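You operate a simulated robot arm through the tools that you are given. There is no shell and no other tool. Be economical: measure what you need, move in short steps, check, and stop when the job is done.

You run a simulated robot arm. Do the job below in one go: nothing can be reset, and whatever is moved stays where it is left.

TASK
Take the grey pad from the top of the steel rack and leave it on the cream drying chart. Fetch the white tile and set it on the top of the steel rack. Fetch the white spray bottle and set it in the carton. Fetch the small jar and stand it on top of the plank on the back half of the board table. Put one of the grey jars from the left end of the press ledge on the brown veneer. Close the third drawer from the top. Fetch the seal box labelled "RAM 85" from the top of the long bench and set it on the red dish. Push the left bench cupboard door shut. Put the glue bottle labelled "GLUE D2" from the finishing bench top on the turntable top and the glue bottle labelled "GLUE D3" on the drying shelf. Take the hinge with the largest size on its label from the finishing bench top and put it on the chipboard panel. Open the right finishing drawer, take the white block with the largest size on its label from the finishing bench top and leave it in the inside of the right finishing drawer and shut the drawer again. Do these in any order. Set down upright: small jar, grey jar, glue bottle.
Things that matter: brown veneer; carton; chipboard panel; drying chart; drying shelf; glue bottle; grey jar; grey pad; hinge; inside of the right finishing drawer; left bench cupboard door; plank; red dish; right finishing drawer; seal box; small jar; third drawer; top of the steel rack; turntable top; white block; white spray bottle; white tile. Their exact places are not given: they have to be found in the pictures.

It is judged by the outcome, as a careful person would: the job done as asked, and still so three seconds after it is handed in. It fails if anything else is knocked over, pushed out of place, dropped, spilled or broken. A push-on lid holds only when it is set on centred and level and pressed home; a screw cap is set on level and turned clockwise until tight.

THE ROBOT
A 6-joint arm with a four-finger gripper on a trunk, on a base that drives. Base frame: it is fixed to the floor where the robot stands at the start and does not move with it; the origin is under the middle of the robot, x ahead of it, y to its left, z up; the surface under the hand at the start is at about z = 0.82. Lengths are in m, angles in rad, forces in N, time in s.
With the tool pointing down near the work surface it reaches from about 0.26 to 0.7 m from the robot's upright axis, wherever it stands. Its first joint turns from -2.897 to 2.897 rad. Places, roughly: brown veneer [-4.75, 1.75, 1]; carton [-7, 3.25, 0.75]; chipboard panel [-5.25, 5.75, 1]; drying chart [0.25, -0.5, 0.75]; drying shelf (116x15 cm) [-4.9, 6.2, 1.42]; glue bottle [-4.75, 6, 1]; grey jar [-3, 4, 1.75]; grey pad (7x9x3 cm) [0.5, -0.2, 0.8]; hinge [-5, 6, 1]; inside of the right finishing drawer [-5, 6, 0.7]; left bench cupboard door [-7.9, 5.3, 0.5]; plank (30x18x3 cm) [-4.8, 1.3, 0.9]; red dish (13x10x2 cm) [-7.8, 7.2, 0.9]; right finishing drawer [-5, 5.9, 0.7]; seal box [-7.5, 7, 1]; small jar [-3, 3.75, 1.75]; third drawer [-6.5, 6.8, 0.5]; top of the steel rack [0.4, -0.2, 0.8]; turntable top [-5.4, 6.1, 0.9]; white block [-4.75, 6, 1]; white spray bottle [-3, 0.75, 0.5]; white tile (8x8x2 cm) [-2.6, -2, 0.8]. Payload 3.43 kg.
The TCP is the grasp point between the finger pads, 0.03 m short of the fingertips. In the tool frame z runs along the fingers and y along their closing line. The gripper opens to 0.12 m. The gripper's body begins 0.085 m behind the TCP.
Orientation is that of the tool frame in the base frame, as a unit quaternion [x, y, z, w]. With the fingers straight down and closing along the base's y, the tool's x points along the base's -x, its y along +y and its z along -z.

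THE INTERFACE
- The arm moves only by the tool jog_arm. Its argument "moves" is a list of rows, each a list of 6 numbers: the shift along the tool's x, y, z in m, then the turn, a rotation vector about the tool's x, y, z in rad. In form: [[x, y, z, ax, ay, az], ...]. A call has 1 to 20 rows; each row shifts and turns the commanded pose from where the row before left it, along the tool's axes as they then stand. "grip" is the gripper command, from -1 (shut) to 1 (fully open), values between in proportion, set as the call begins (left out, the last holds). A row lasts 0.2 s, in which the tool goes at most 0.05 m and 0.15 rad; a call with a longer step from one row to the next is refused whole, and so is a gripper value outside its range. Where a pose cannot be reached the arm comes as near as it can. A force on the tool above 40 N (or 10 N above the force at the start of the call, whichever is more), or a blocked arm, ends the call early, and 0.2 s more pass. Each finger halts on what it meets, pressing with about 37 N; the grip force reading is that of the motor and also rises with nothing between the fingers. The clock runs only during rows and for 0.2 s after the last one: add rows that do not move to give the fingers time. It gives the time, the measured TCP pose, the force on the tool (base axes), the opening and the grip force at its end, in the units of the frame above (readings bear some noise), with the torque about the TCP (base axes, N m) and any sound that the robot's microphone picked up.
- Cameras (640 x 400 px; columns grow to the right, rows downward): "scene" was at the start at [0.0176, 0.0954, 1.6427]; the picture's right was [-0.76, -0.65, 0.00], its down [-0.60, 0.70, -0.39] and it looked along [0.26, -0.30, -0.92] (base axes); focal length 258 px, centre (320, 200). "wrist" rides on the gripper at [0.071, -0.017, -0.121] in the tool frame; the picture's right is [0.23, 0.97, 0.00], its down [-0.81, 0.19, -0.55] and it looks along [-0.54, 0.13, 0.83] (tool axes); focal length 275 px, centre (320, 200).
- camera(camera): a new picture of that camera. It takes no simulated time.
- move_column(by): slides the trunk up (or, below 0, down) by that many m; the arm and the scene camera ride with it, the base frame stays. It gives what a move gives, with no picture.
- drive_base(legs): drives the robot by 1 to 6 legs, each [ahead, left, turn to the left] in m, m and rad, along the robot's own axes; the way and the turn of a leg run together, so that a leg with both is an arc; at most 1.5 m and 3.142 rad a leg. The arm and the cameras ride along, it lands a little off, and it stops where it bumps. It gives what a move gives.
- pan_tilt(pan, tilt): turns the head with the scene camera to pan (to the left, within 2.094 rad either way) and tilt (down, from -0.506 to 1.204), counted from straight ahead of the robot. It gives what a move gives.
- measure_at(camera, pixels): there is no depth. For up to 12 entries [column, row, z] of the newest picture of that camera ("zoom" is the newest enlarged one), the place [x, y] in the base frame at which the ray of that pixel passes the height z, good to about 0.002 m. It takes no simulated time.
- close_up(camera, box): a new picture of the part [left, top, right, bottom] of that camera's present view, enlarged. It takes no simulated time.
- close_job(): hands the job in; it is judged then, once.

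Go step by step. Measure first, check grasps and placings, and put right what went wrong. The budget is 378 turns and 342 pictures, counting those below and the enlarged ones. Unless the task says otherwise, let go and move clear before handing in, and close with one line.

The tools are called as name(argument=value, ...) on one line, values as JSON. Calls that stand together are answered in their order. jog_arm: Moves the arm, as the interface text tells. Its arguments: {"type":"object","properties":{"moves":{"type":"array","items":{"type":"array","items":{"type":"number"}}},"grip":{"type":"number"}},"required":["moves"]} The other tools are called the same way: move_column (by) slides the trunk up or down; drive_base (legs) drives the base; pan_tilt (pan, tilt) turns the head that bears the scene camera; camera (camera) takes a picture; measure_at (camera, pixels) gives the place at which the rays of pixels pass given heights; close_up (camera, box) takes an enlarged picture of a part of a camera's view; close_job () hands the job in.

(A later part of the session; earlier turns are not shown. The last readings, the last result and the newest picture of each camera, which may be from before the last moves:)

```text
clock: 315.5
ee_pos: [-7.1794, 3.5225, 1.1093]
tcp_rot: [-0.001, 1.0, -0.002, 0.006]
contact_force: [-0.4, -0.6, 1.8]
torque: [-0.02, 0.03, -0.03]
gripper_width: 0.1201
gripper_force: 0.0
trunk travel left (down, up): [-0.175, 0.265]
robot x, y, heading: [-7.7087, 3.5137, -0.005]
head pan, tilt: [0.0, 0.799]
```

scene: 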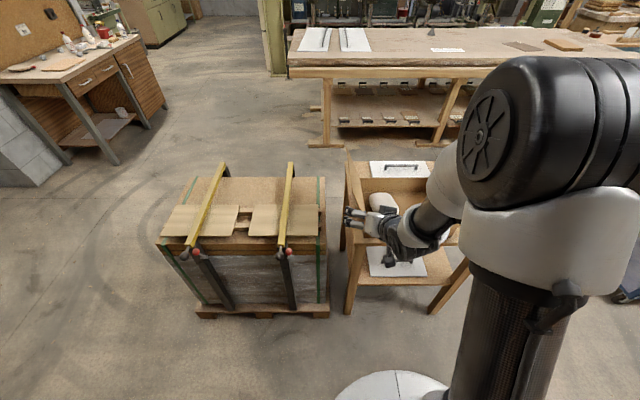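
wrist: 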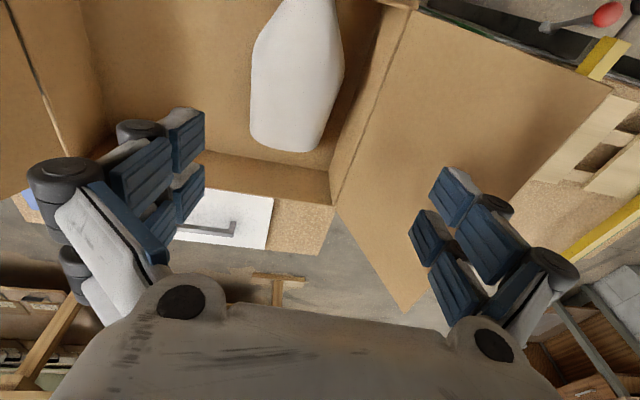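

Unwound: tool is vertical again. Move in over the bottle body.

jog_arm(moves=[[0, -0.035, -0.015, 0, 0, 0], [0, -0.035, -0.015, 0, 0, 0], [0, -0.035, 0, 0, 0, 0], [0, -0.035, 0, 0, 0, 0], [0, 0, 0, 0, 0, 0]])

drive_base(legs=[[0.25, 0, 0]])

camera(camera="wrist")

```text
clock: 316.7
ee_pos: [-7.1775, 3.3836, 1.1405]
tcp_rot: [-0.002, 1.0, -0.001, 0.006]
contact_force: [-0.1, 0.3, -0.2]
torque: [-0.05, 0.01, -0.05]
gripper_width: 0.12
gripper_force: 0.0
trunk travel left (down, up): [-0.175, 0.265]
robot x, y, heading: [-7.706, 3.52, -0.002]
head pan, tilt: [0.0, 0.799]
```

```text
clock: 318.5
ee_pos: [-6.9277, 3.3814, 1.14]
tcp_rot: [0.0, 1.0, -0.001, 0.005]
contact_force: [-0.3, -0.2, -0.2]
torque: [-0.05, 0.05, 0.01]
gripper_width: 0.1202
gripper_force: 0.1
trunk travel left (down, up): [-0.175, 0.265]
robot x, y, heading: [-7.4555, 3.5178, -0.004]
head pan, tilt: [0.0, 0.799]
```

```text
244 pictures are left
```

wrist: 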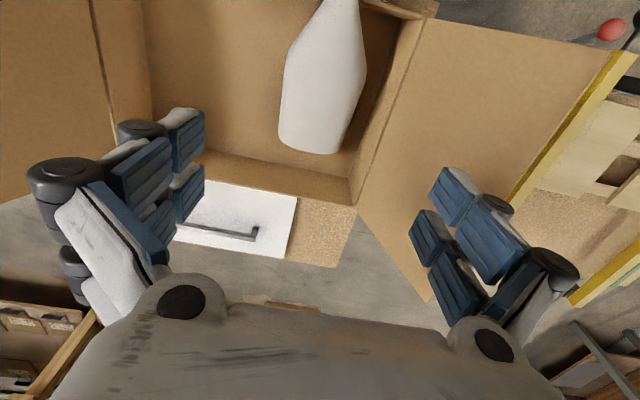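

measure_at(camera="wrist", pixels=[[283, 90, 0.87], [365, 90, 0.87], [279, 130, 0.86], [350, 135, 0.86], [312, 150, 0.84], [357, 203, 0.8], [286, 55, 0.88], [366, 70, 0.88]])

```text
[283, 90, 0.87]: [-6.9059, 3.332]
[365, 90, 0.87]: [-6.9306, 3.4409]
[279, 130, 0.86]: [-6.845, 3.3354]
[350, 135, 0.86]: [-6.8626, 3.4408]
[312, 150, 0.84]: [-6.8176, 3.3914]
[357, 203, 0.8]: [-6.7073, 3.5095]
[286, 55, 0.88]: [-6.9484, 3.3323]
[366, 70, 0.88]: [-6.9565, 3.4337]
```

jog_arm(moves=[[0.027, 0.002, 0, 0, 0, 0], [0, 0, 0.045, 0, 0, 0], [0, 0, 0.045, 0, 0, 0], [0, 0, 0.04, 0, 0, 0], [0, 0, 0.03, 0, 0, 0], [0, 0, 0, 0, 0, 0]])

camera(camera="wrist")

```text
clock: 319.9
ee_pos: [-6.9542, 3.3827, 0.9797]
tcp_rot: [0.0, 1.0, -0.002, 0.006]
contact_force: [-0.2, 0.6, 0.9]
torque: [-0.02, 0.0, 0.02]
gripper_width: 0.12
gripper_force: 0.1
trunk travel left (down, up): [-0.175, 0.265]
robot x, y, heading: [-7.4593, 3.5178, 0.002]
head pan, tilt: [0.0, 0.799]
```

```text
243 pictures are left
```

wrist: 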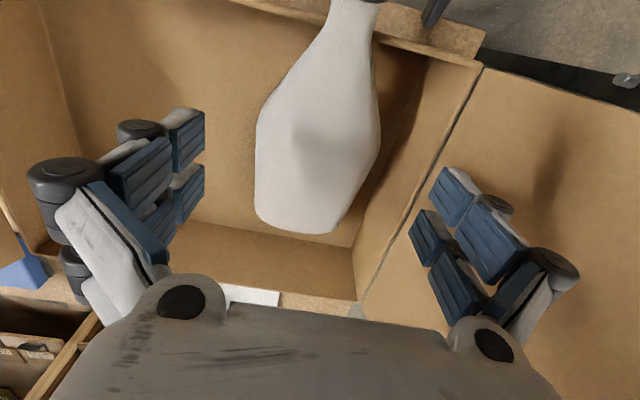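

measure_at(camera="wrist", pixels=[[430, 165, 0.91], [470, 90, 0.91], [400, 225, 0.91], [256, 130, 0.88], [381, 130, 0.88], [262, 100, 0.89], [378, 95, 0.89]])

```text
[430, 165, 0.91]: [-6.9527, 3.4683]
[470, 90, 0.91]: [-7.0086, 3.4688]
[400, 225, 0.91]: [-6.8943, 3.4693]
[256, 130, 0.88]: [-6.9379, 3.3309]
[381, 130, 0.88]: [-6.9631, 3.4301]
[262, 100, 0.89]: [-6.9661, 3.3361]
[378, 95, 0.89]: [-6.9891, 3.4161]
```

jog_arm(moves=[[0, -0.005, 0.03, 0, 0, 0], [0, 0, 0.03, 0, 0, 0], [0, 0, 0.02, 0, 0, 0], [0, 0, 0, 0, 0, 0]])

camera(camera="wrist")

```text
clock: 320.9
ee_pos: [-6.9525, 3.3772, 0.8992]
tcp_rot: [-0.002, 1.0, -0.001, 0.007]
contact_force: [0.0, 0.5, 0.3]
torque: [-0.01, 0.0, -0.04]
gripper_width: 0.1201
gripper_force: 0.1
trunk travel left (down, up): [-0.175, 0.265]
robot x, y, heading: [-7.459, 3.5214, -0.004]
head pan, tilt: [0.0, 0.799]
```

```text
242 pictures are left
```

wrist: 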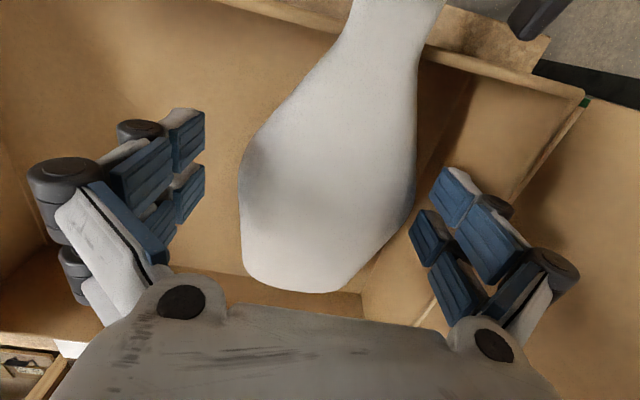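

jog_arm(moves=[[0, 0, 0.01, 0, 0, 0], [0, 0, 0, 0, 0, 0], [0, 0, 0, 0, 0, 0], [0, 0, 0, 0, 0, 0], [0, 0, 0, 0, 0, 0]], grip=-1)

jog_arm(moves=[[0, 0, -0.02, 0, 0, 0], [0, 0, -0.04, 0, 0, 0], [0, 0, -0.045, 0, 0, 0], [0, 0, -0.045, 0, 0, 0], [0, 0, -0.045, 0, 0, 0], [0, 0, 0, 0, 0, 0]])

camera(camera="wrist")

camera(camera="scene")

```text
clock: 322.1
ee_pos: [-6.952, 3.3776, 0.8896]
tcp_rot: [-0.001, 1.0, -0.002, 0.006]
contact_force: [2.0, 1.1, 3.5]
torque: [0.18, -0.02, 0.16]
gripper_width: 0.1018
gripper_force: 36.8
trunk travel left (down, up): [-0.175, 0.265]
robot x, y, heading: [-7.4612, 3.5179, -0.0]
head pan, tilt: [0.0, 0.799]
```

```text
clock: 323.5
ee_pos: [-6.9544, 3.3784, 1.0843]
tcp_rot: [-0.001, 1.0, -0.001, 0.005]
contact_force: [0.4, -0.3, -4.2]
torque: [0.02, 0.14, 0.03]
gripper_width: 0.1017
gripper_force: 36.7
trunk travel left (down, up): [-0.175, 0.265]
robot x, y, heading: [-7.4622, 3.5213, -0.002]
head pan, tilt: [0.0, 0.799]
```

```text
241 pictures are left
```

wrist: 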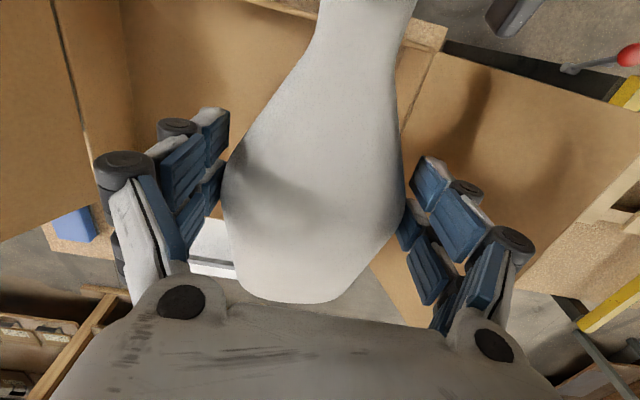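

```text
240 pictures are left
```

scene: 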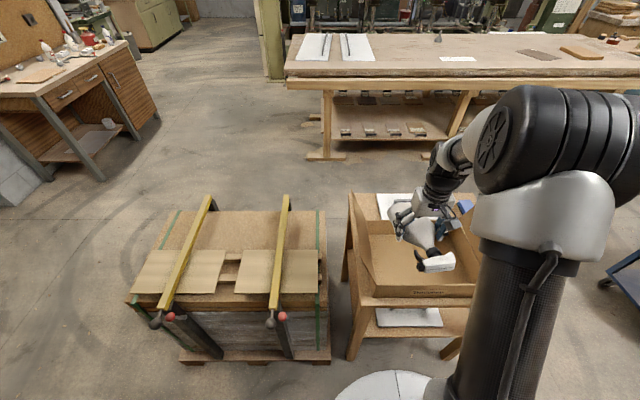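

Bottle body held (0.102 m). Raise, centre over the carton, and yaw 90°.

jog_arm(moves=[[0, 0, -0.045, 0, 0, 0], [0, 0, -0.045, 0, 0, 0], [-0.042, -0.02, -0.01, 0, 0, 0], [-0.041, -0.02, 0, 0, 0, 0], [0, -0.03, 0, 0, 0, 0], [0, -0.02, 0, 0, 0, 0], [0, 0, 0, 0, 0, 0.143], [0, 0, 0, 0, 0, 0.143], [0, 0, 0, 0, 0, 0.143], [0, 0, 0, 0, 0, 0.143], [0, 0, 0, 0, 0, 0.143], [0, 0, 0, 0, 0, 0.143], [0, 0, 0, 0, 0, 0.143], [0, 0, 0, 0, 0, 0.143], [0, 0, 0, 0, 0, 0.143], [0, 0, 0, 0, 0, 0.143], [0, 0, 0, 0, 0, 0.143], [0, 0, 0, 0, 0, 0]])

camera(camera="wrist")

camera(camera="scene")

```text
clock: 327.3
ee_pos: [-6.8717, 3.2874, 1.1842]
tcp_rot: [0.708, 0.707, 0.002, 0.004]
contact_force: [-0.1, -0.2, -3.9]
torque: [0.14, 0.0, -0.02]
gripper_width: 0.1016
gripper_force: 36.4
trunk travel left (down, up): [-0.175, 0.265]
robot x, y, heading: [-7.4561, 3.5196, 0.0]
head pan, tilt: [0.0, 0.799]
```

```text
239 pictures are left
```

wrist: 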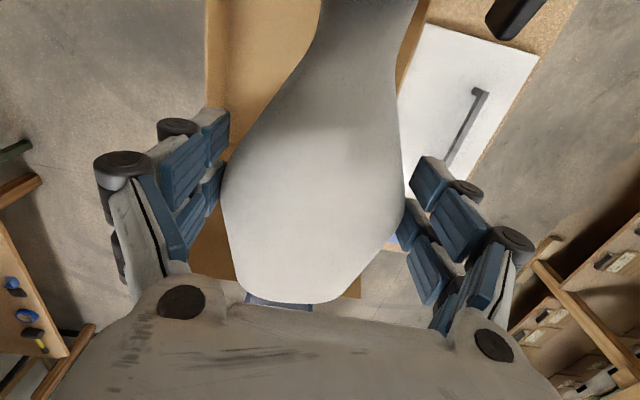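

```text
238 pictures are left
```

scene: 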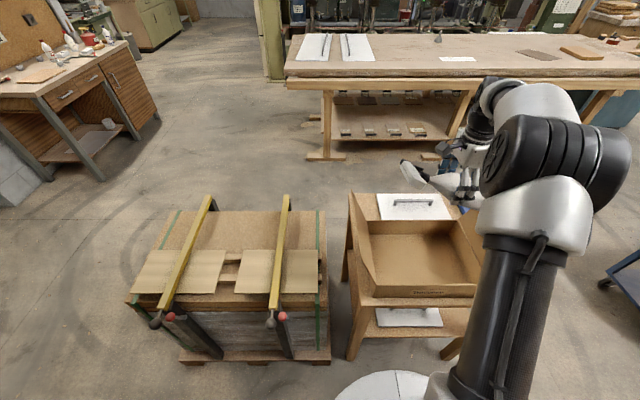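

measure_at(camera="scene", pixels=[[376, 283, 0.82], [474, 285, 0.82], [377, 240, 0.82], [462, 243, 0.82], [371, 234, 0.91], [368, 284, 0.91], [476, 284, 0.91], [456, 220, 0.91]])

```text
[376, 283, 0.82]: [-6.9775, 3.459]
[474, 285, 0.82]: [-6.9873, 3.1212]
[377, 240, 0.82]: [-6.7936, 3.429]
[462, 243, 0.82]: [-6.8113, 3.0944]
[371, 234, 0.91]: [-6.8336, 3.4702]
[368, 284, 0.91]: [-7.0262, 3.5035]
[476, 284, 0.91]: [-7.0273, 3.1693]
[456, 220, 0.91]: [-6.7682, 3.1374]
```

jog_arm(moves=[[-0.004, -0.013, 0, 0, 0, 0], [0, 0, 0, 0, -0.13, 0], [0, 0, 0, 0, -0.13, 0], [0, 0, 0, 0, 0, 0]])

pan_tilt(pan=0.1, tilt=1.1)

camera(camera="scene")

```text
clock: 328.3
ee_pos: [-6.8855, 3.2842, 1.1863]
tcp_rot: [0.702, 0.7, -0.089, 0.097]
contact_force: [-0.1, 0.2, -5.1]
torque: [0.16, -0.01, -0.02]
gripper_width: 0.1014
gripper_force: 36.7
trunk travel left (down, up): [-0.175, 0.265]
robot x, y, heading: [-7.4606, 3.5182, -0.004]
head pan, tilt: [0.0, 0.799]
```

```text
clock: 329.1
ee_pos: [-6.8847, 3.284, 1.1852]
tcp_rot: [0.702, 0.7, -0.089, 0.096]
contact_force: [0.4, -0.3, -4.7]
torque: [0.17, 0.02, 0.02]
gripper_width: 0.1014
gripper_force: 37.3
trunk travel left (down, up): [-0.175, 0.265]
robot x, y, heading: [-7.4597, 3.517, -0.006]
head pan, tilt: [0.099, 1.1]
```

```text
237 pictures are left
```

scene: 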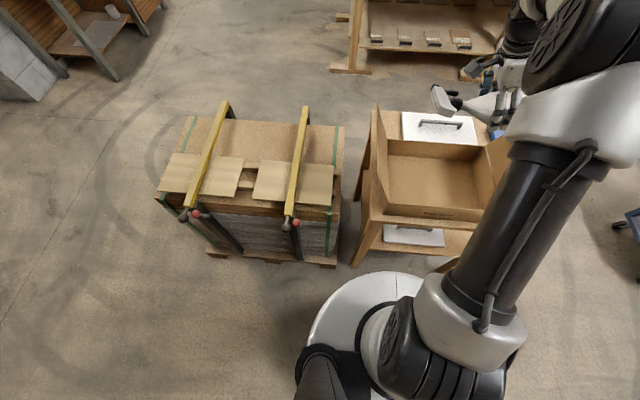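

measure_at(camera="scene", pixels=[[440, 98, 1.2], [440, 98, 1.25], [440, 98, 1.15]])

jog_arm(moves=[[0.0104, 0, 0.0386, 0, 0, 0], [0.0104, 0, 0.0386, 0, 0, 0], [0.0104, 0, 0.0386, 0, 0, 0], [0.0104, 0, 0.0386, 0, 0, 0], [0.0052, 0, 0.0193, 0, 0, 0], [0, 0, 0, 0, 0, 0]])

camera(camera="scene")

```text
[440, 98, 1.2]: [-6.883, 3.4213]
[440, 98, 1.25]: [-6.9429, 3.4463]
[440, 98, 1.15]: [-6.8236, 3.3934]
```

```text
clock: 330.5
ee_pos: [-6.8838, 3.2845, 1.0048]
tcp_rot: [0.702, 0.7, -0.088, 0.097]
contact_force: [0.2, -0.7, -5.2]
torque: [0.12, 0.01, -0.02]
gripper_width: 0.1016
gripper_force: 36.8
trunk travel left (down, up): [-0.175, 0.265]
robot x, y, heading: [-7.4587, 3.5202, -0.004]
head pan, tilt: [0.099, 1.1]
```

```text
236 pictures are left
```

scene: 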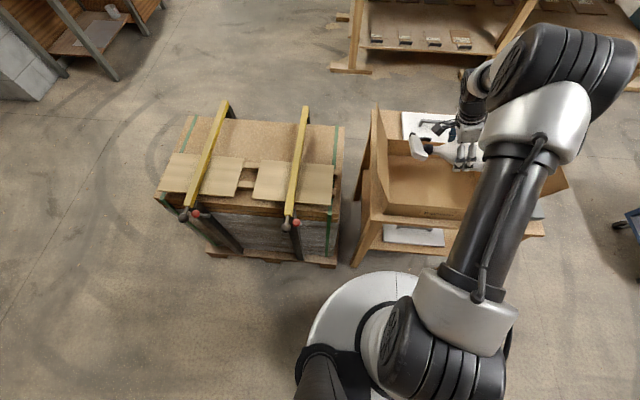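

Good: bottle lies along y over the carton. Lower further.

jog_arm(moves=[[0.0104, 0, 0.0386, 0, 0, 0], [0.0104, 0, 0.0386, 0, 0, 0], [0.0065, 0, 0.0241, 0, 0, 0], [0.0026, 0, 0.0097, 0, 0, 0], [0, 0, 0, 0, 0, 0]])

close_up(camera="scene", box=[340, 80, 560, 260])

camera(camera="wrist")

```text
clock: 331.7
ee_pos: [-6.8812, 3.2839, 0.8912]
tcp_rot: [0.702, 0.7, -0.088, 0.097]
contact_force: [0.0, -0.5, -4.7]
torque: [0.14, 0.01, 0.05]
gripper_width: 0.1017
gripper_force: 37.2
trunk travel left (down, up): [-0.175, 0.265]
robot x, y, heading: [-7.4603, 3.5178, -0.002]
head pan, tilt: [0.099, 1.1]
```

```text
2.22 times, centred on (450, 170) of scene
```

zoom: 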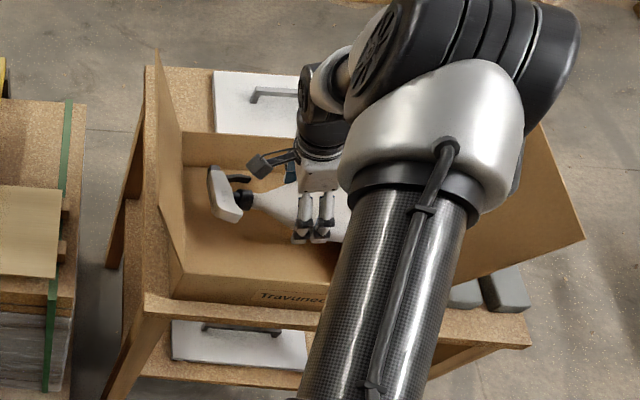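

```text
234 pictures are left
```

wrist: 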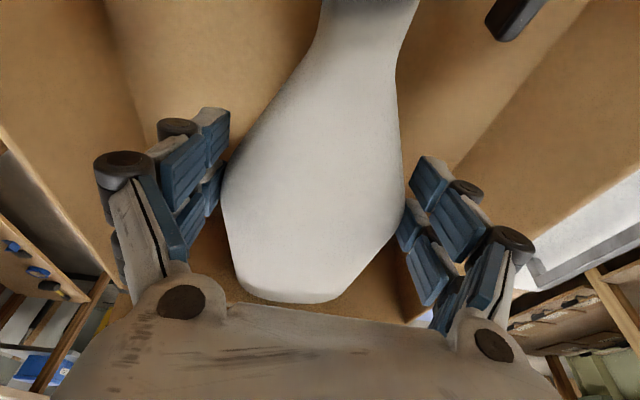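

Inside the carton. A few more small steps down to contact.

jog_arm(moves=[[0.0026, 0, 0.0097, 0, 0, 0], [0.0026, 0, 0.0097, 0, 0, 0], [0.0013, 0, 0.0048, 0, 0, 0], [0.0013, 0, 0.0048, 0, 0, 0], [0.0013, 0, 0.0048, 0, 0, 0], [0, 0, 0, 0, 0, 0]])

```text
clock: 333.1
ee_pos: [-6.8801, 3.285, 0.8569]
tcp_rot: [0.7, 0.701, -0.088, 0.098]
contact_force: [2.4, 4.9, 7.5]
torque: [-1.08, -0.33, 0.34]
gripper_width: 0.1012
gripper_force: 36.8
trunk travel left (down, up): [-0.175, 0.265]
robot x, y, heading: [-7.4586, 3.5213, 0.001]
head pan, tilt: [0.099, 1.1]
```

jog_arm(moves=[[0, 0, 0, 0, 0, 0], [0, 0, 0, 0, 0, 0], [0, 0, 0, 0, 0, 0], [-0.0104, 0, -0.0386, 0, 0, 0], [-0.0104, 0, -0.0386, 0, 0, 0], [-0.0104, 0, -0.0386, 0, 0, 0], [-0.0104, 0, -0.0386, 0, 0, 0], [-0.0104, 0, -0.0386, 0, 0, 0], [-0.0104, 0, -0.0386, 0, 0, 0], [-0.0104, 0, -0.0386, 0, 0, 0], [0, 0, 0, 0, 0.13, 0], [0, 0, 0, 0, 0.13, 0], [0, 0, 0, 0, 0, 0]], grip=1)

camera(camera="wrist")

camera(camera="scene")

```text
clock: 335.9
ee_pos: [-6.8842, 3.2842, 1.135]
tcp_rot: [0.707, 0.707, 0.003, 0.005]
contact_force: [-0.3, 0.0, 0.2]
torque: [0.01, 0.0, 0.0]
gripper_width: 0.1199
gripper_force: 0.0
trunk travel left (down, up): [-0.175, 0.265]
robot x, y, heading: [-7.4569, 3.519, -0.006]
head pan, tilt: [0.099, 1.1]
```

```text
233 pictures are left
```

wrist: 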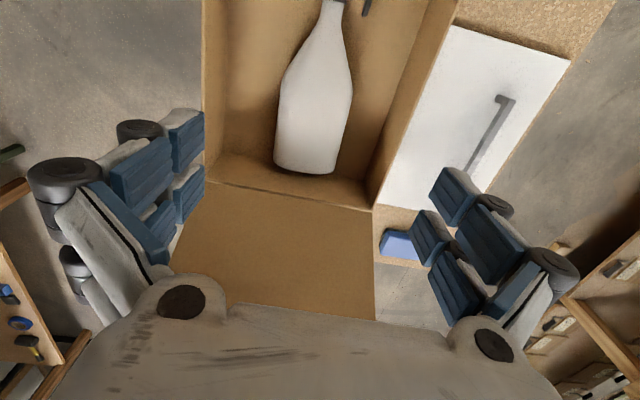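

```text
232 pictures are left
```

scene: 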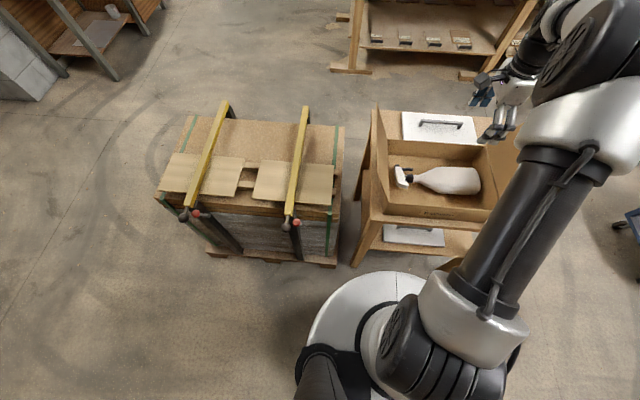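

The bottle lies fully inside the carton. Tuck the arm and go look at the long bench to the north.

jog_arm(moves=[[0, 0, -0.04, 0, 0, 0], [0, -0.04, 0, 0, 0, -0.143], [0, 0, 0, 0, 0, -0.143], [0, 0, 0, 0, 0, -0.143], [0, 0, 0, 0, 0, -0.143], [0, 0, 0, 0, 0, -0.143], [0, 0, 0, 0, 0, -0.143], [0, 0, 0, 0, 0, -0.143], [0, 0, 0, 0, 0, -0.143], [0, 0, 0, 0, 0, -0.143], [0, 0, 0, 0, 0, -0.143], [0, 0, 0, 0, 0, -0.143], [0.04, 0.02, 0, 0, 0, 0], [0.04, 0.02, 0, 0, 0, 0], [0.04, 0.02, 0, 0, 0, 0], [0.04, 0.02, 0, 0, 0, 0]])

drive_base(legs=[[-0.25, 0, 0], [0, 0, 1.57]])

pan_tilt(pan=0.1, tilt=0.4)

camera(camera="scene")

```text
clock: 339.3
ee_pos: [-7.0862, 3.3663, 1.1718]
tcp_rot: [-0.001, 1.0, -0.001, 0.006]
contact_force: [-0.5, 0.1, 0.3]
torque: [-0.02, -0.02, 0.01]
gripper_width: 0.1199
gripper_force: 0.1
trunk travel left (down, up): [-0.175, 0.265]
robot x, y, heading: [-7.4587, 3.5167, 0.003]
head pan, tilt: [0.099, 1.1]
```

```text
clock: 345.0
ee_pos: [-7.5533, 3.8919, 1.1727]
tcp_rot: [-0.704, 0.71, 0.003, 0.004]
contact_force: [-0.9, -0.3, 0.1]
torque: [0.0, -0.04, 0.02]
gripper_width: 0.1199
gripper_force: 0.1
trunk travel left (down, up): [-0.175, 0.265]
robot x, y, heading: [-7.7098, 3.5186, 1.551]
head pan, tilt: [0.099, 1.1]
```

```text
clock: 346.0
ee_pos: [-7.5523, 3.8913, 1.1723]
tcp_rot: [-0.705, 0.709, 0.003, 0.004]
contact_force: [0.0, -0.5, -0.1]
torque: [-0.01, 0.05, -0.02]
gripper_width: 0.1198
gripper_force: 0.1
trunk travel left (down, up): [-0.175, 0.265]
robot x, y, heading: [-7.7094, 3.5183, 1.557]
head pan, tilt: [0.099, 0.4]
```

```text
231 pictures are left
```

scene: 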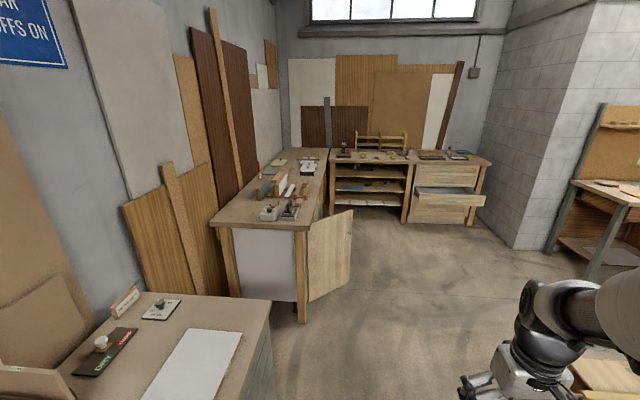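

measure_at(camera="scene", pixels=[[310, 300, 0.1], [350, 283, 0.1], [303, 322, 0], [331, 192, 0.85], [217, 224, 0.9], [305, 228, 0.9], [413, 192, 0.6], [486, 198, 0.6], [270, 300, 0.9], [520, 245, 0], [405, 225, 0], [465, 225, 0]])

close_up(camera="scene", box=[210, 120, 500, 330])

```text
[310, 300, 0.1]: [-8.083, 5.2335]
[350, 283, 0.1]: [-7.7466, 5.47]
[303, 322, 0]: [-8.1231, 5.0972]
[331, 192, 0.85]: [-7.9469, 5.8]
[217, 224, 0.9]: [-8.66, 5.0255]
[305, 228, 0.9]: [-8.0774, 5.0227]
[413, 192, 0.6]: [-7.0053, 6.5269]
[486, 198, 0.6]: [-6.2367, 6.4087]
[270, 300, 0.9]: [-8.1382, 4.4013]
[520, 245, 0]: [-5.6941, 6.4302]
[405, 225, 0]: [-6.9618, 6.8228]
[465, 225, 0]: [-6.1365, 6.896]
```

```text
1.90 times, centred on (355, 225) of scene
```

zoom: 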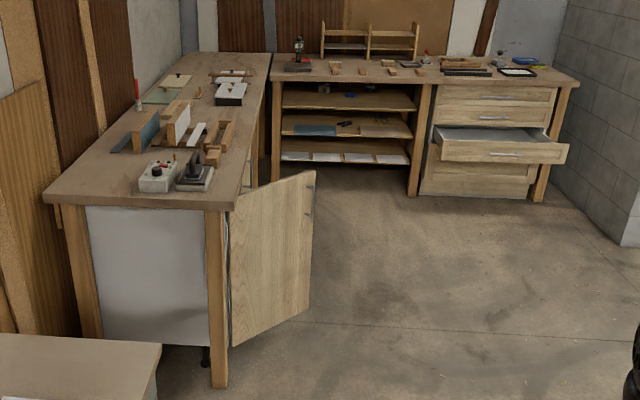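

The bench cupboard door is hinged at (-8.08,5.23) with free edge at (-7.75,5.47); the open drawer is the third of four. I'll drive to face west in front of the door.

drive_base(legs=[[0, -0.2, 0], [1.0, -0.1, 0], [0.9, -0.1, 0], [0, 0, 1.58]])

pan_tilt(pan=-0.1, tilt=0.7)

camera(camera="scene")

camera(camera="wrist")

```text
clock: 360.6
ee_pos: [-7.6707, 5.5719, 1.1729]
tcp_rot: [1.0, -0.002, -0.005, -0.001]
contact_force: [0.0, 0.2, 0.1]
torque: [-0.02, 0.01, -0.01]
gripper_width: 0.1198
gripper_force: 0.0
trunk travel left (down, up): [-0.175, 0.265]
robot x, y, heading: [-7.2946, 5.4179, 3.129]
head pan, tilt: [0.099, 0.4]
```

```text
clock: 361.4
ee_pos: [-7.6685, 5.571, 1.1731]
tcp_rot: [1.0, -0.002, -0.005, -0.001]
contact_force: [-0.3, -0.5, -1.1]
torque: [0.0, -0.03, -0.01]
gripper_width: 0.1198
gripper_force: 0.1
trunk travel left (down, up): [-0.175, 0.265]
robot x, y, heading: [-7.2958, 5.4143, 3.131]
head pan, tilt: [-0.099, 0.7]
```

```text
229 pictures are left
```

scene: 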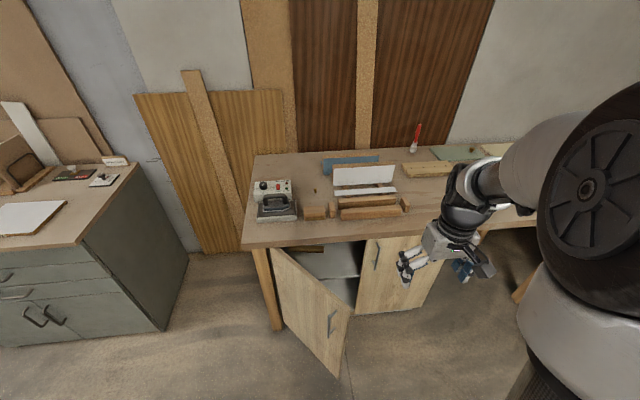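

```text
228 pictures are left
```

wrist: 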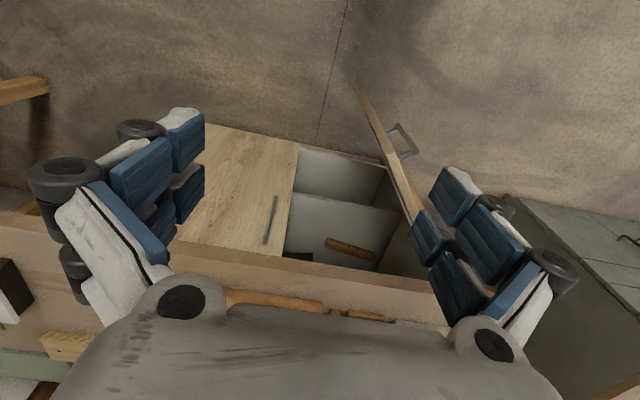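

measure_at(camera="scene", pixels=[[352, 308, 0.8], [338, 378, 0.1], [271, 250, 0.8], [283, 325, 0.1], [366, 243, 0.8], [243, 247, 0.88], [420, 232, 0.88], [333, 320, 0.6]])

```text
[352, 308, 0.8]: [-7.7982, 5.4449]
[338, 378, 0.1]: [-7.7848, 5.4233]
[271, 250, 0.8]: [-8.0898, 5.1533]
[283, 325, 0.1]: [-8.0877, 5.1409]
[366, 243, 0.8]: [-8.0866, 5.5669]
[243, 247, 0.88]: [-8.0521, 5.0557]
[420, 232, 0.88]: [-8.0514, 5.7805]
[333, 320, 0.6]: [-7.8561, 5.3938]
```

Two doors; the left one is hinged at (-8.09,5.15), edge at (-7.79,5.44). I'll push it with a sideways-tilted tool, so reposition facing north.

drive_base(legs=[[0, 0, -1.56], [-0.57, 0.38, 0]])

jog_arm(moves=[[0, 0, 0, 0, 0, -0.143], [0, 0, 0, 0, 0, -0.143], [0, 0, 0, 0, 0, -0.143], [0, 0, 0, 0, 0, -0.143], [0, 0, 0, 0, 0, -0.143], [0, 0, 0, 0, 0, -0.143], [0, 0, 0, 0, 0, -0.143], [0, 0, 0, 0, 0, -0.143], [0, 0, 0, 0, 0, -0.143], [0, 0, 0, 0, 0, -0.143], [0, 0, 0, 0, 0, -0.143], [0, 0, 0, 0, -0.12, 0], [0, 0, 0, 0, -0.12, 0], [0, 0, 0, 0, -0.12, 0], [0, 0, 0, 0, -0.12, 0], [0, 0, 0, 0, -0.12, 0], [0, 0, 0, 0, 0, 0]], grip=-1)

pan_tilt(pan=0.4, tilt=0.8)

camera(camera="scene")

```text
clock: 369.0
ee_pos: [-7.5275, 5.2234, 1.1722]
tcp_rot: [0.711, -0.703, -0.004, -0.003]
contact_force: [0.6, -0.2, 0.5]
torque: [0.01, -0.02, 0.03]
gripper_width: 0.1199
gripper_force: 0.0
trunk travel left (down, up): [-0.175, 0.265]
robot x, y, heading: [-7.6787, 4.8484, 1.577]
head pan, tilt: [-0.099, 0.7]
```

```text
clock: 372.6
ee_pos: [-7.5265, 5.2219, 1.173]
tcp_rot: [0.955, 0.008, -0.295, -0.003]
contact_force: [-0.4, 0.4, -0.3]
torque: [0.01, -0.03, -0.01]
gripper_width: 0.0002
gripper_force: 33.5
trunk travel left (down, up): [-0.175, 0.265]
robot x, y, heading: [-7.6756, 4.8471, 1.575]
head pan, tilt: [-0.099, 0.7]
```

```text
clock: 373.5
ee_pos: [-7.5267, 5.2241, 1.1721]
tcp_rot: [0.955, 0.008, -0.295, -0.004]
contact_force: [-0.4, 0.1, -0.4]
torque: [0.0, 0.01, 0.02]
gripper_width: 0.0001
gripper_force: 33.1
trunk travel left (down, up): [-0.175, 0.265]
robot x, y, heading: [-7.6777, 4.8474, 1.573]
head pan, tilt: [0.4, 0.799]
```

```text
227 pictures are left
```

scene: 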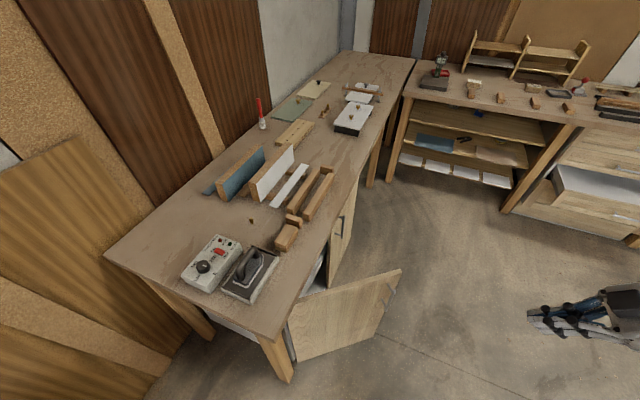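

jog_arm(moves=[[0.0182, -0.0125, 0.0417, 0, 0, 0], [0.0182, -0.0125, 0.0417, 0, 0, 0], [0.0182, -0.0125, 0.0417, 0, 0, 0], [0.0182, -0.0125, 0.0417, 0, 0, 0], [0.0182, -0.0125, 0.0417, 0, 0, 0], [0.0182, -0.0125, 0.0417, 0, 0, 0], [0.0182, -0.0125, 0.0417, 0, 0, 0], [0.0182, -0.0125, 0.0417, 0, 0, 0], [0.0182, -0.0125, 0.0417, 0, 0, 0], [0.0182, -0.0125, 0.0417, 0, 0, 0], [0.0182, -0.0125, 0.0417, 0, 0, 0], [0, 0, 0, 0, 0, 0]])

camera(camera="scene")

```text
clock: 376.1
ee_pos: [-7.6212, 5.3661, 0.6817]
tcp_rot: [0.955, 0.008, -0.295, -0.002]
contact_force: [0.7, -0.3, 0.4]
torque: [0.0, -0.01, 0.0]
gripper_width: 0.0003
gripper_force: 33.5
trunk travel left (down, up): [-0.175, 0.265]
robot x, y, heading: [-7.6755, 4.8469, 1.572]
head pan, tilt: [0.4, 0.799]
```

```text
226 pictures are left
```

scene: 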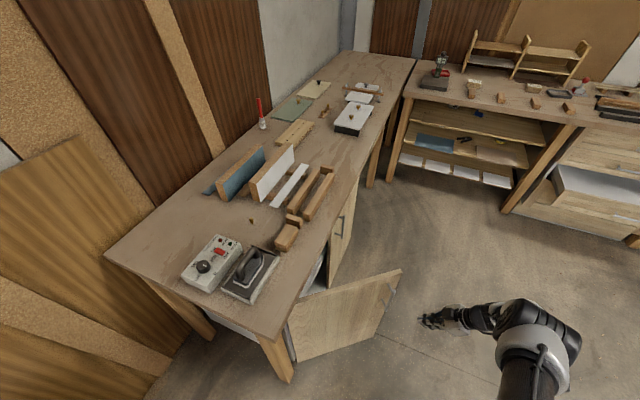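

jog_arm(moves=[[-0.033, 0, 0.0225, 0, 0, 0], [-0.033, 0, 0.0225, 0, 0, 0], [-0.033, 0, 0.0225, 0, 0, 0], [-0.033, 0, 0.0225, 0, 0, 0], [-0.033, 0, 0.0225, 0, 0, 0], [-0.033, 0, 0.0225, 0, 0, 0], [-0.033, 0, 0.0225, 0, 0, 0], [0, 0, 0, 0, 0, 0]])

camera(camera="scene")

```text
clock: 377.9
ee_pos: [-7.9021, 5.3617, 0.6826]
tcp_rot: [0.955, 0.007, -0.295, -0.003]
contact_force: [0.9, 0.3, 0.0]
torque: [0.01, 0.01, -0.02]
gripper_width: 0.0004
gripper_force: 33.6
trunk travel left (down, up): [-0.175, 0.265]
robot x, y, heading: [-7.6756, 4.8462, 1.574]
head pan, tilt: [0.4, 0.799]
```

```text
225 pictures are left
```

scene: 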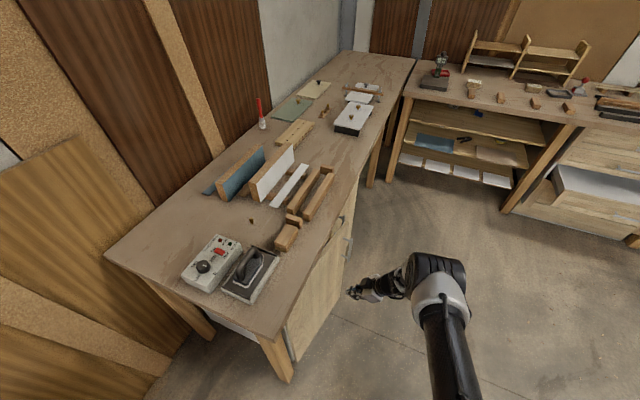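

Door is swinging shut. Continue pushing.

jog_arm(moves=[[-0.033, 0, 0.0225, 0, 0, 0], [-0.033, 0, 0.0225, 0, 0, 0], [-0.033, 0, 0.0225, 0, 0, 0], [-0.0165, 0, 0.0112, 0, 0, 0], [-0.0165, 0, 0.0112, 0, 0, 0], [-0.0082, 0, 0.0056, 0, 0, 0], [-0.0082, 0, 0.0056, 0, 0, 0], [0, 0, 0, 0, 0, 0]])

camera(camera="scene")

```text
clock: 379.1
ee_pos: [-8.0433, 5.3603, 0.6779]
tcp_rot: [0.957, 0.003, -0.29, -0.002]
contact_force: [11.1, -2.8, 3.1]
torque: [-0.1, 0.0, 0.09]
gripper_width: 0.006
gripper_force: 33.5
trunk travel left (down, up): [-0.175, 0.265]
robot x, y, heading: [-7.6765, 4.8442, 1.57]
head pan, tilt: [0.4, 0.799]
stopped in row 5: the force on the tool passed its limit at 55 N (the readings are from after the stop); the commanded pose is now the measured one
```

```text
224 pictures are left
```

scene: 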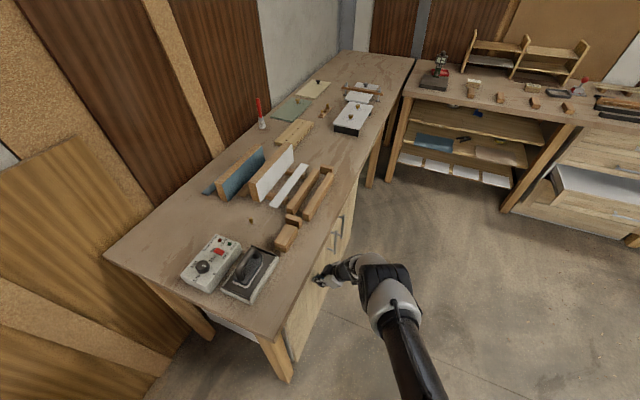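

The door met its stop. Retreat and check.

jog_arm(moves=[[0.033, 0, -0.0225, 0, 0, 0], [0.033, 0, -0.0225, 0, 0, 0], [0.033, 0, -0.0225, 0, 0, 0], [0.033, 0, -0.0225, 0, 0, 0], [0.033, 0, -0.0225, 0, 0, 0], [0.033, 0, -0.0225, 0, 0, 0], [0.033, 0, -0.0225, 0, 0, 0], [0.033, 0, -0.0225, 0, 0, 0], [0, 0, 0, 0, 0, 0]])

close_up(camera="scene", box=[240, 160, 440, 390])

```text
clock: 381.1
ee_pos: [-7.7262, 5.3624, 0.6814]
tcp_rot: [0.957, 0.005, -0.291, -0.003]
contact_force: [0.5, 0.1, 0.1]
torque: [-0.01, -0.02, 0.02]
gripper_width: 0.0
gripper_force: 33.3
trunk travel left (down, up): [-0.175, 0.265]
robot x, y, heading: [-7.6758, 4.8485, 1.574]
head pan, tilt: [0.4, 0.799]
```

```text
1.74 times, centred on (340, 275) of scene
```

zoom: 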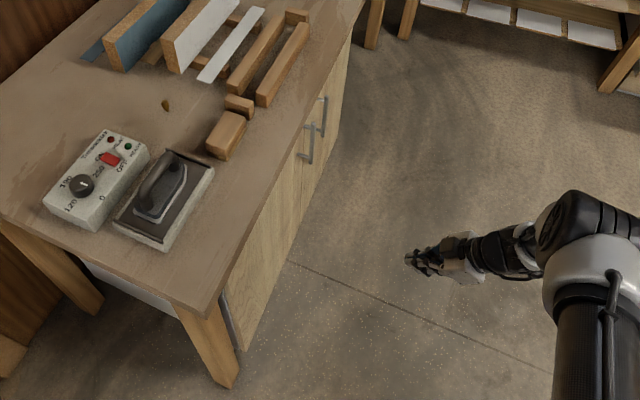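

Left cupboard door is shut. Next, the third drawer: same arm pose, robot heading east.

drive_base(legs=[[0, 0, -1.573], [0.6, 0, 0], [0, 1.25, 0]])

pan_tilt(pan=0.9, tilt=0.9)

camera(camera="scene")

camera(camera="wrist")

```text
clock: 394.2
ee_pos: [-6.56, 6.1398, 0.6814]
tcp_rot: [0.679, -0.674, -0.202, -0.207]
contact_force: [0.6, 0.1, 0.4]
torque: [0.02, -0.02, 0.0]
gripper_width: 0.0
gripper_force: 33.1
trunk travel left (down, up): [-0.175, 0.265]
robot x, y, heading: [-7.0728, 6.09, 0.001]
head pan, tilt: [0.4, 0.799]
```

```text
clock: 395.1
ee_pos: [-6.5603, 6.1386, 0.6803]
tcp_rot: [0.68, -0.673, -0.203, -0.207]
contact_force: [-0.6, 0.8, 0.6]
torque: [0.01, 0.01, -0.03]
gripper_width: 0.0
gripper_force: 33.1
trunk travel left (down, up): [-0.175, 0.265]
robot x, y, heading: [-7.0715, 6.089, 0.002]
head pan, tilt: [0.901, 0.901]
```

```text
222 pictures are left
```

scene: 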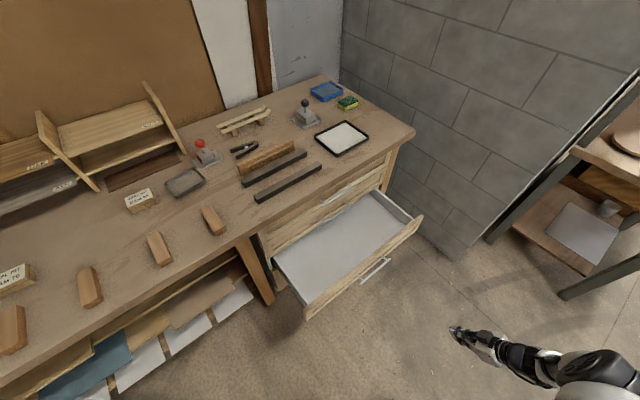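

```text
221 pictures are left
```

wrist: 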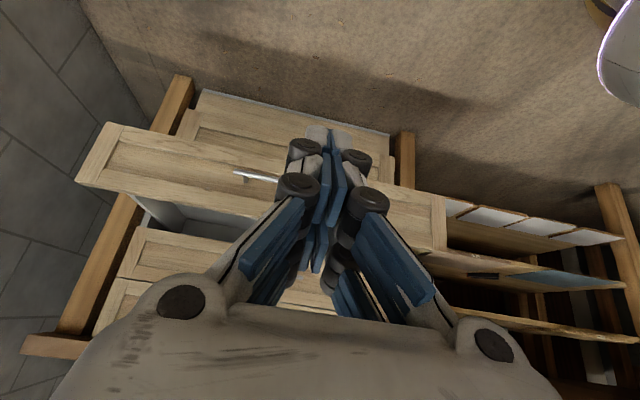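

measure_at(camera="scene", pixels=[[421, 216, 0.5], [421, 216, 0.6], [307, 318, 0.5], [307, 318, 0.6], [375, 268, 0.5], [375, 268, 0.45], [255, 245, 0.8], [398, 150, 0.8]])

measure_at(camera="wrist", pixels=[[78, 182, 0.5], [78, 182, 0.6], [430, 250, 0.5], [430, 250, 0.6], [255, 176, 0.5], [255, 176, 0.4], [118, 122, 0.4]])

```text
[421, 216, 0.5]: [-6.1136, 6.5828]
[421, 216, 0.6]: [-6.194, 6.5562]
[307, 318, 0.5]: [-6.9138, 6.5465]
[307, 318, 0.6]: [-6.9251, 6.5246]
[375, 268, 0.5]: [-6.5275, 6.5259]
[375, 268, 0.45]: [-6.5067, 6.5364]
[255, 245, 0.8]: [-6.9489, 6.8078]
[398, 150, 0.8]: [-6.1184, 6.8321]
```

```text
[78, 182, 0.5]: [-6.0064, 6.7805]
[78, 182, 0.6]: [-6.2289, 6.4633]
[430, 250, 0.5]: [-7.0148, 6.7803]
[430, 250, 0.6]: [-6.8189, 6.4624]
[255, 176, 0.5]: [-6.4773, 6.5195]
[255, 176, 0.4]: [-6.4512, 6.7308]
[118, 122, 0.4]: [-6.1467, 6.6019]
```

Drawer front top edge is near y 6.545, z≈0.57, x -6.92…-6.17. Position robot and arm for a sideways push.

drive_base(legs=[[0.22, 0.07, 0]])

jog_arm(moves=[[-0.0151, 0.0286, 0.031, 0, 0, 0], [-0.0151, 0.0286, 0.031, 0, 0, 0], [-0.0151, 0.0286, 0.031, 0, 0, 0], [-0.0151, 0.0286, 0.031, 0, 0, 0], [-0.0151, 0.0286, 0.031, 0, 0, 0], [-0.0151, 0.0286, 0.031, 0, 0, 0], [-0.0151, 0.0286, 0.031, 0, 0, 0], [0, 0, 0, 0, 0, 0]])

camera(camera="scene")

camera(camera="wrist")

```text
clock: 396.9
ee_pos: [-6.3417, 6.2098, 0.6819]
tcp_rot: [0.679, -0.674, -0.203, -0.208]
contact_force: [-0.3, 0.2, -0.5]
torque: [0.0, 0.01, 0.03]
gripper_width: 0.0
gripper_force: 33.4
trunk travel left (down, up): [-0.175, 0.265]
robot x, y, heading: [-6.858, 6.162, 0.001]
head pan, tilt: [0.901, 0.901]
```

```text
clock: 398.7
ee_pos: [-6.4911, 6.4271, 0.5359]
tcp_rot: [0.679, -0.674, -0.203, -0.207]
contact_force: [0.3, -0.6, -0.2]
torque: [-0.01, -0.03, 0.01]
gripper_width: 0.0001
gripper_force: 33.4
out of reach, approached as far as the arm can: row 4, 5, 6, 7
trunk travel left (down, up): [-0.175, 0.265]
robot x, y, heading: [-6.8571, 6.1571, 0.003]
head pan, tilt: [0.901, 0.901]
```

```text
220 pictures are left
```

scene: 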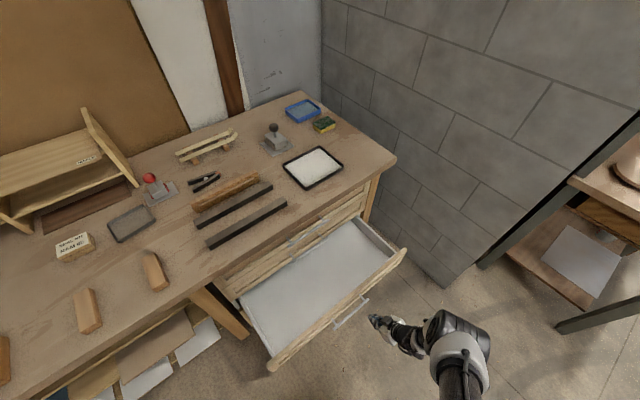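

```text
219 pictures are left
```

wrist: 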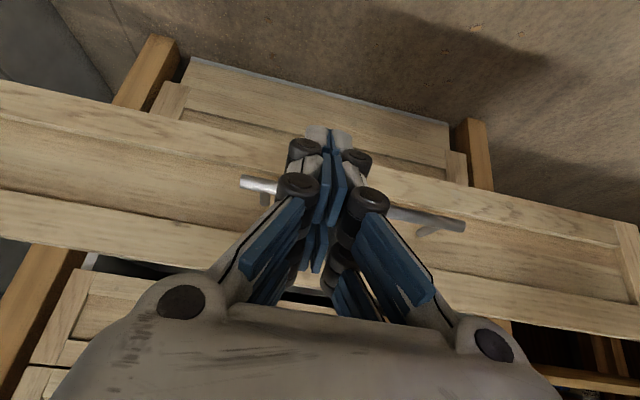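

jog_arm(moves=[[-0.0169, 0, -0.0248, 0, 0, 0], [-0.033, 0, 0.0225, 0, 0, 0], [-0.033, 0, 0.0225, 0, 0, 0], [-0.033, 0, 0.0225, 0, 0, 0], [0, 0, 0, 0, 0, 0]])

camera(camera="wrist")

camera(camera="scene")

```text
clock: 399.9
ee_pos: [-6.48, 6.5524, 0.5589]
tcp_rot: [0.679, -0.673, -0.204, -0.208]
contact_force: [0.4, 0.6, 0.1]
torque: [0.02, -0.02, 0.0]
gripper_width: 0.0001
gripper_force: 33.3
out of reach, approached as far as the arm can: row 1
trunk travel left (down, up): [-0.175, 0.265]
robot x, y, heading: [-6.857, 6.1616, 0.004]
head pan, tilt: [0.901, 0.901]
```

```text
218 pictures are left
```

wrist: 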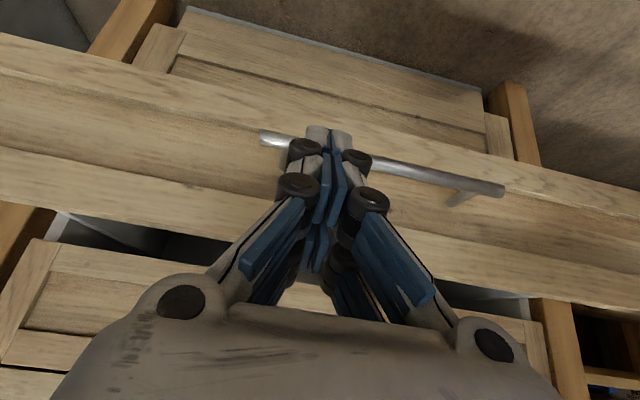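

```text
217 pictures are left
```

scene: 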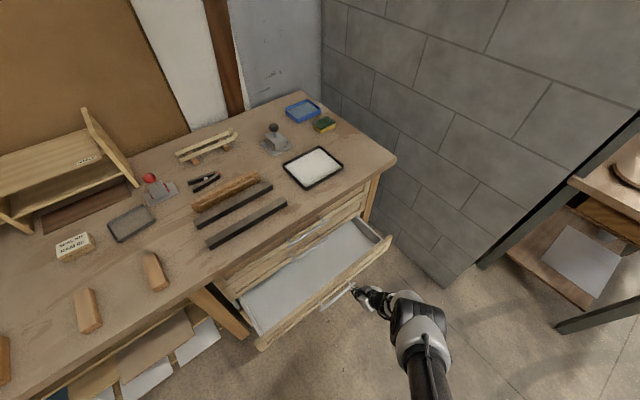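

Drawer is moving in. Keep pushing.

jog_arm(moves=[[-0.033, 0, 0.0225, 0, 0, 0], [-0.033, 0, 0.0225, 0, 0, 0], [-0.033, 0, 0.0225, 0, 0, 0], [-0.033, 0, 0.0225, 0, 0, 0], [-0.033, 0, 0.0225, 0, 0, 0], [-0.0165, 0, 0.0112, 0, 0, 0], [-0.0165, 0, 0.0112, 0, 0, 0], [-0.0165, 0, 0.0112, 0, 0, 0], [0, 0, 0, 0, 0, 0]])

camera(camera="scene")

```text
clock: 401.9
ee_pos: [-6.521, 6.7359, 0.6328]
tcp_rot: [0.679, -0.674, -0.203, -0.208]
contact_force: [0.4, 0.7, 0.5]
torque: [0.03, -0.01, 0.02]
gripper_width: 0.0
gripper_force: 33.4
out of reach, approached as far as the arm can: row 1, 2, 3, 4, 5, 6, 7, 8
trunk travel left (down, up): [-0.175, 0.265]
robot x, y, heading: [-6.8575, 6.1604, 0.003]
head pan, tilt: [0.901, 0.901]
```

```text
216 pictures are left
```

scene: 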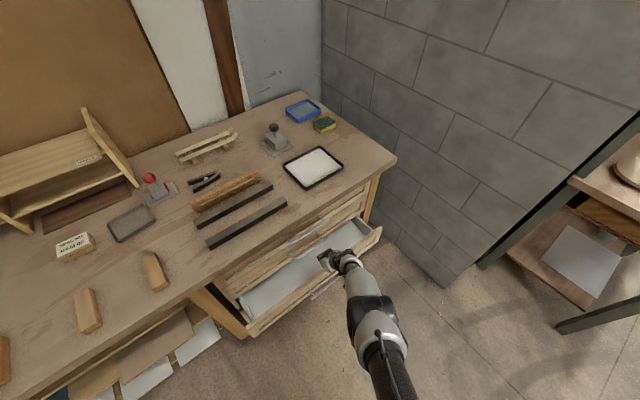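

The arm hit its reach limit and rose over the front. Back out, lower the trunk, come closer and retry.

jog_arm(moves=[[-0.0225, 0, -0.033, 0, 0, 0], [0.033, 0, -0.0225, 0, 0, 0], [0.033, 0, -0.0225, 0, 0, 0], [0.033, 0, -0.0225, 0, 0, 0], [0.033, 0, -0.0225, 0, 0, 0], [0.033, 0, -0.0225, 0, 0, 0], [0.033, 0, -0.0225, 0, 0, 0], [0.033, 0, -0.0225, 0, 0, 0], [0.033, 0, -0.0225, 0, 0, 0], [0, 0, 0, 0, 0, 0]])

move_column(by=-0.16)

camera(camera="scene")

```text
clock: 404.1
ee_pos: [-6.4492, 6.4532, 0.6613]
tcp_rot: [0.679, -0.674, -0.206, -0.203]
contact_force: [0.4, -0.6, 0.3]
torque: [-0.01, -0.03, 0.0]
gripper_width: 0.0
gripper_force: 33.5
out of reach, approached as far as the arm can: row 6, 7, 8, 9
trunk travel left (down, up): [-0.175, 0.265]
robot x, y, heading: [-6.8512, 6.1605, 0.002]
head pan, tilt: [0.901, 0.901]
```

```text
clock: 405.9
ee_pos: [-6.4498, 6.4528, 0.5031]
tcp_rot: [0.679, -0.674, -0.206, -0.203]
contact_force: [-0.5, -0.6, -0.3]
torque: [0.03, 0.0, 0.02]
gripper_width: 0.0
gripper_force: 33.4
trunk travel left (down, up): [-0.015, 0.425]
robot x, y, heading: [-6.8543, 6.1632, 0.008]
head pan, tilt: [0.901, 0.901]
```

```text
215 pictures are left
```

scene: 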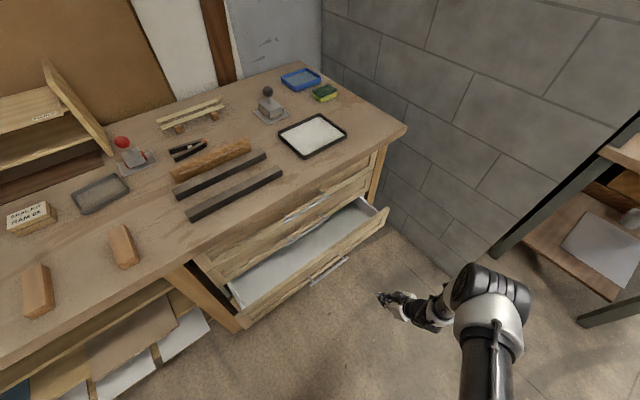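

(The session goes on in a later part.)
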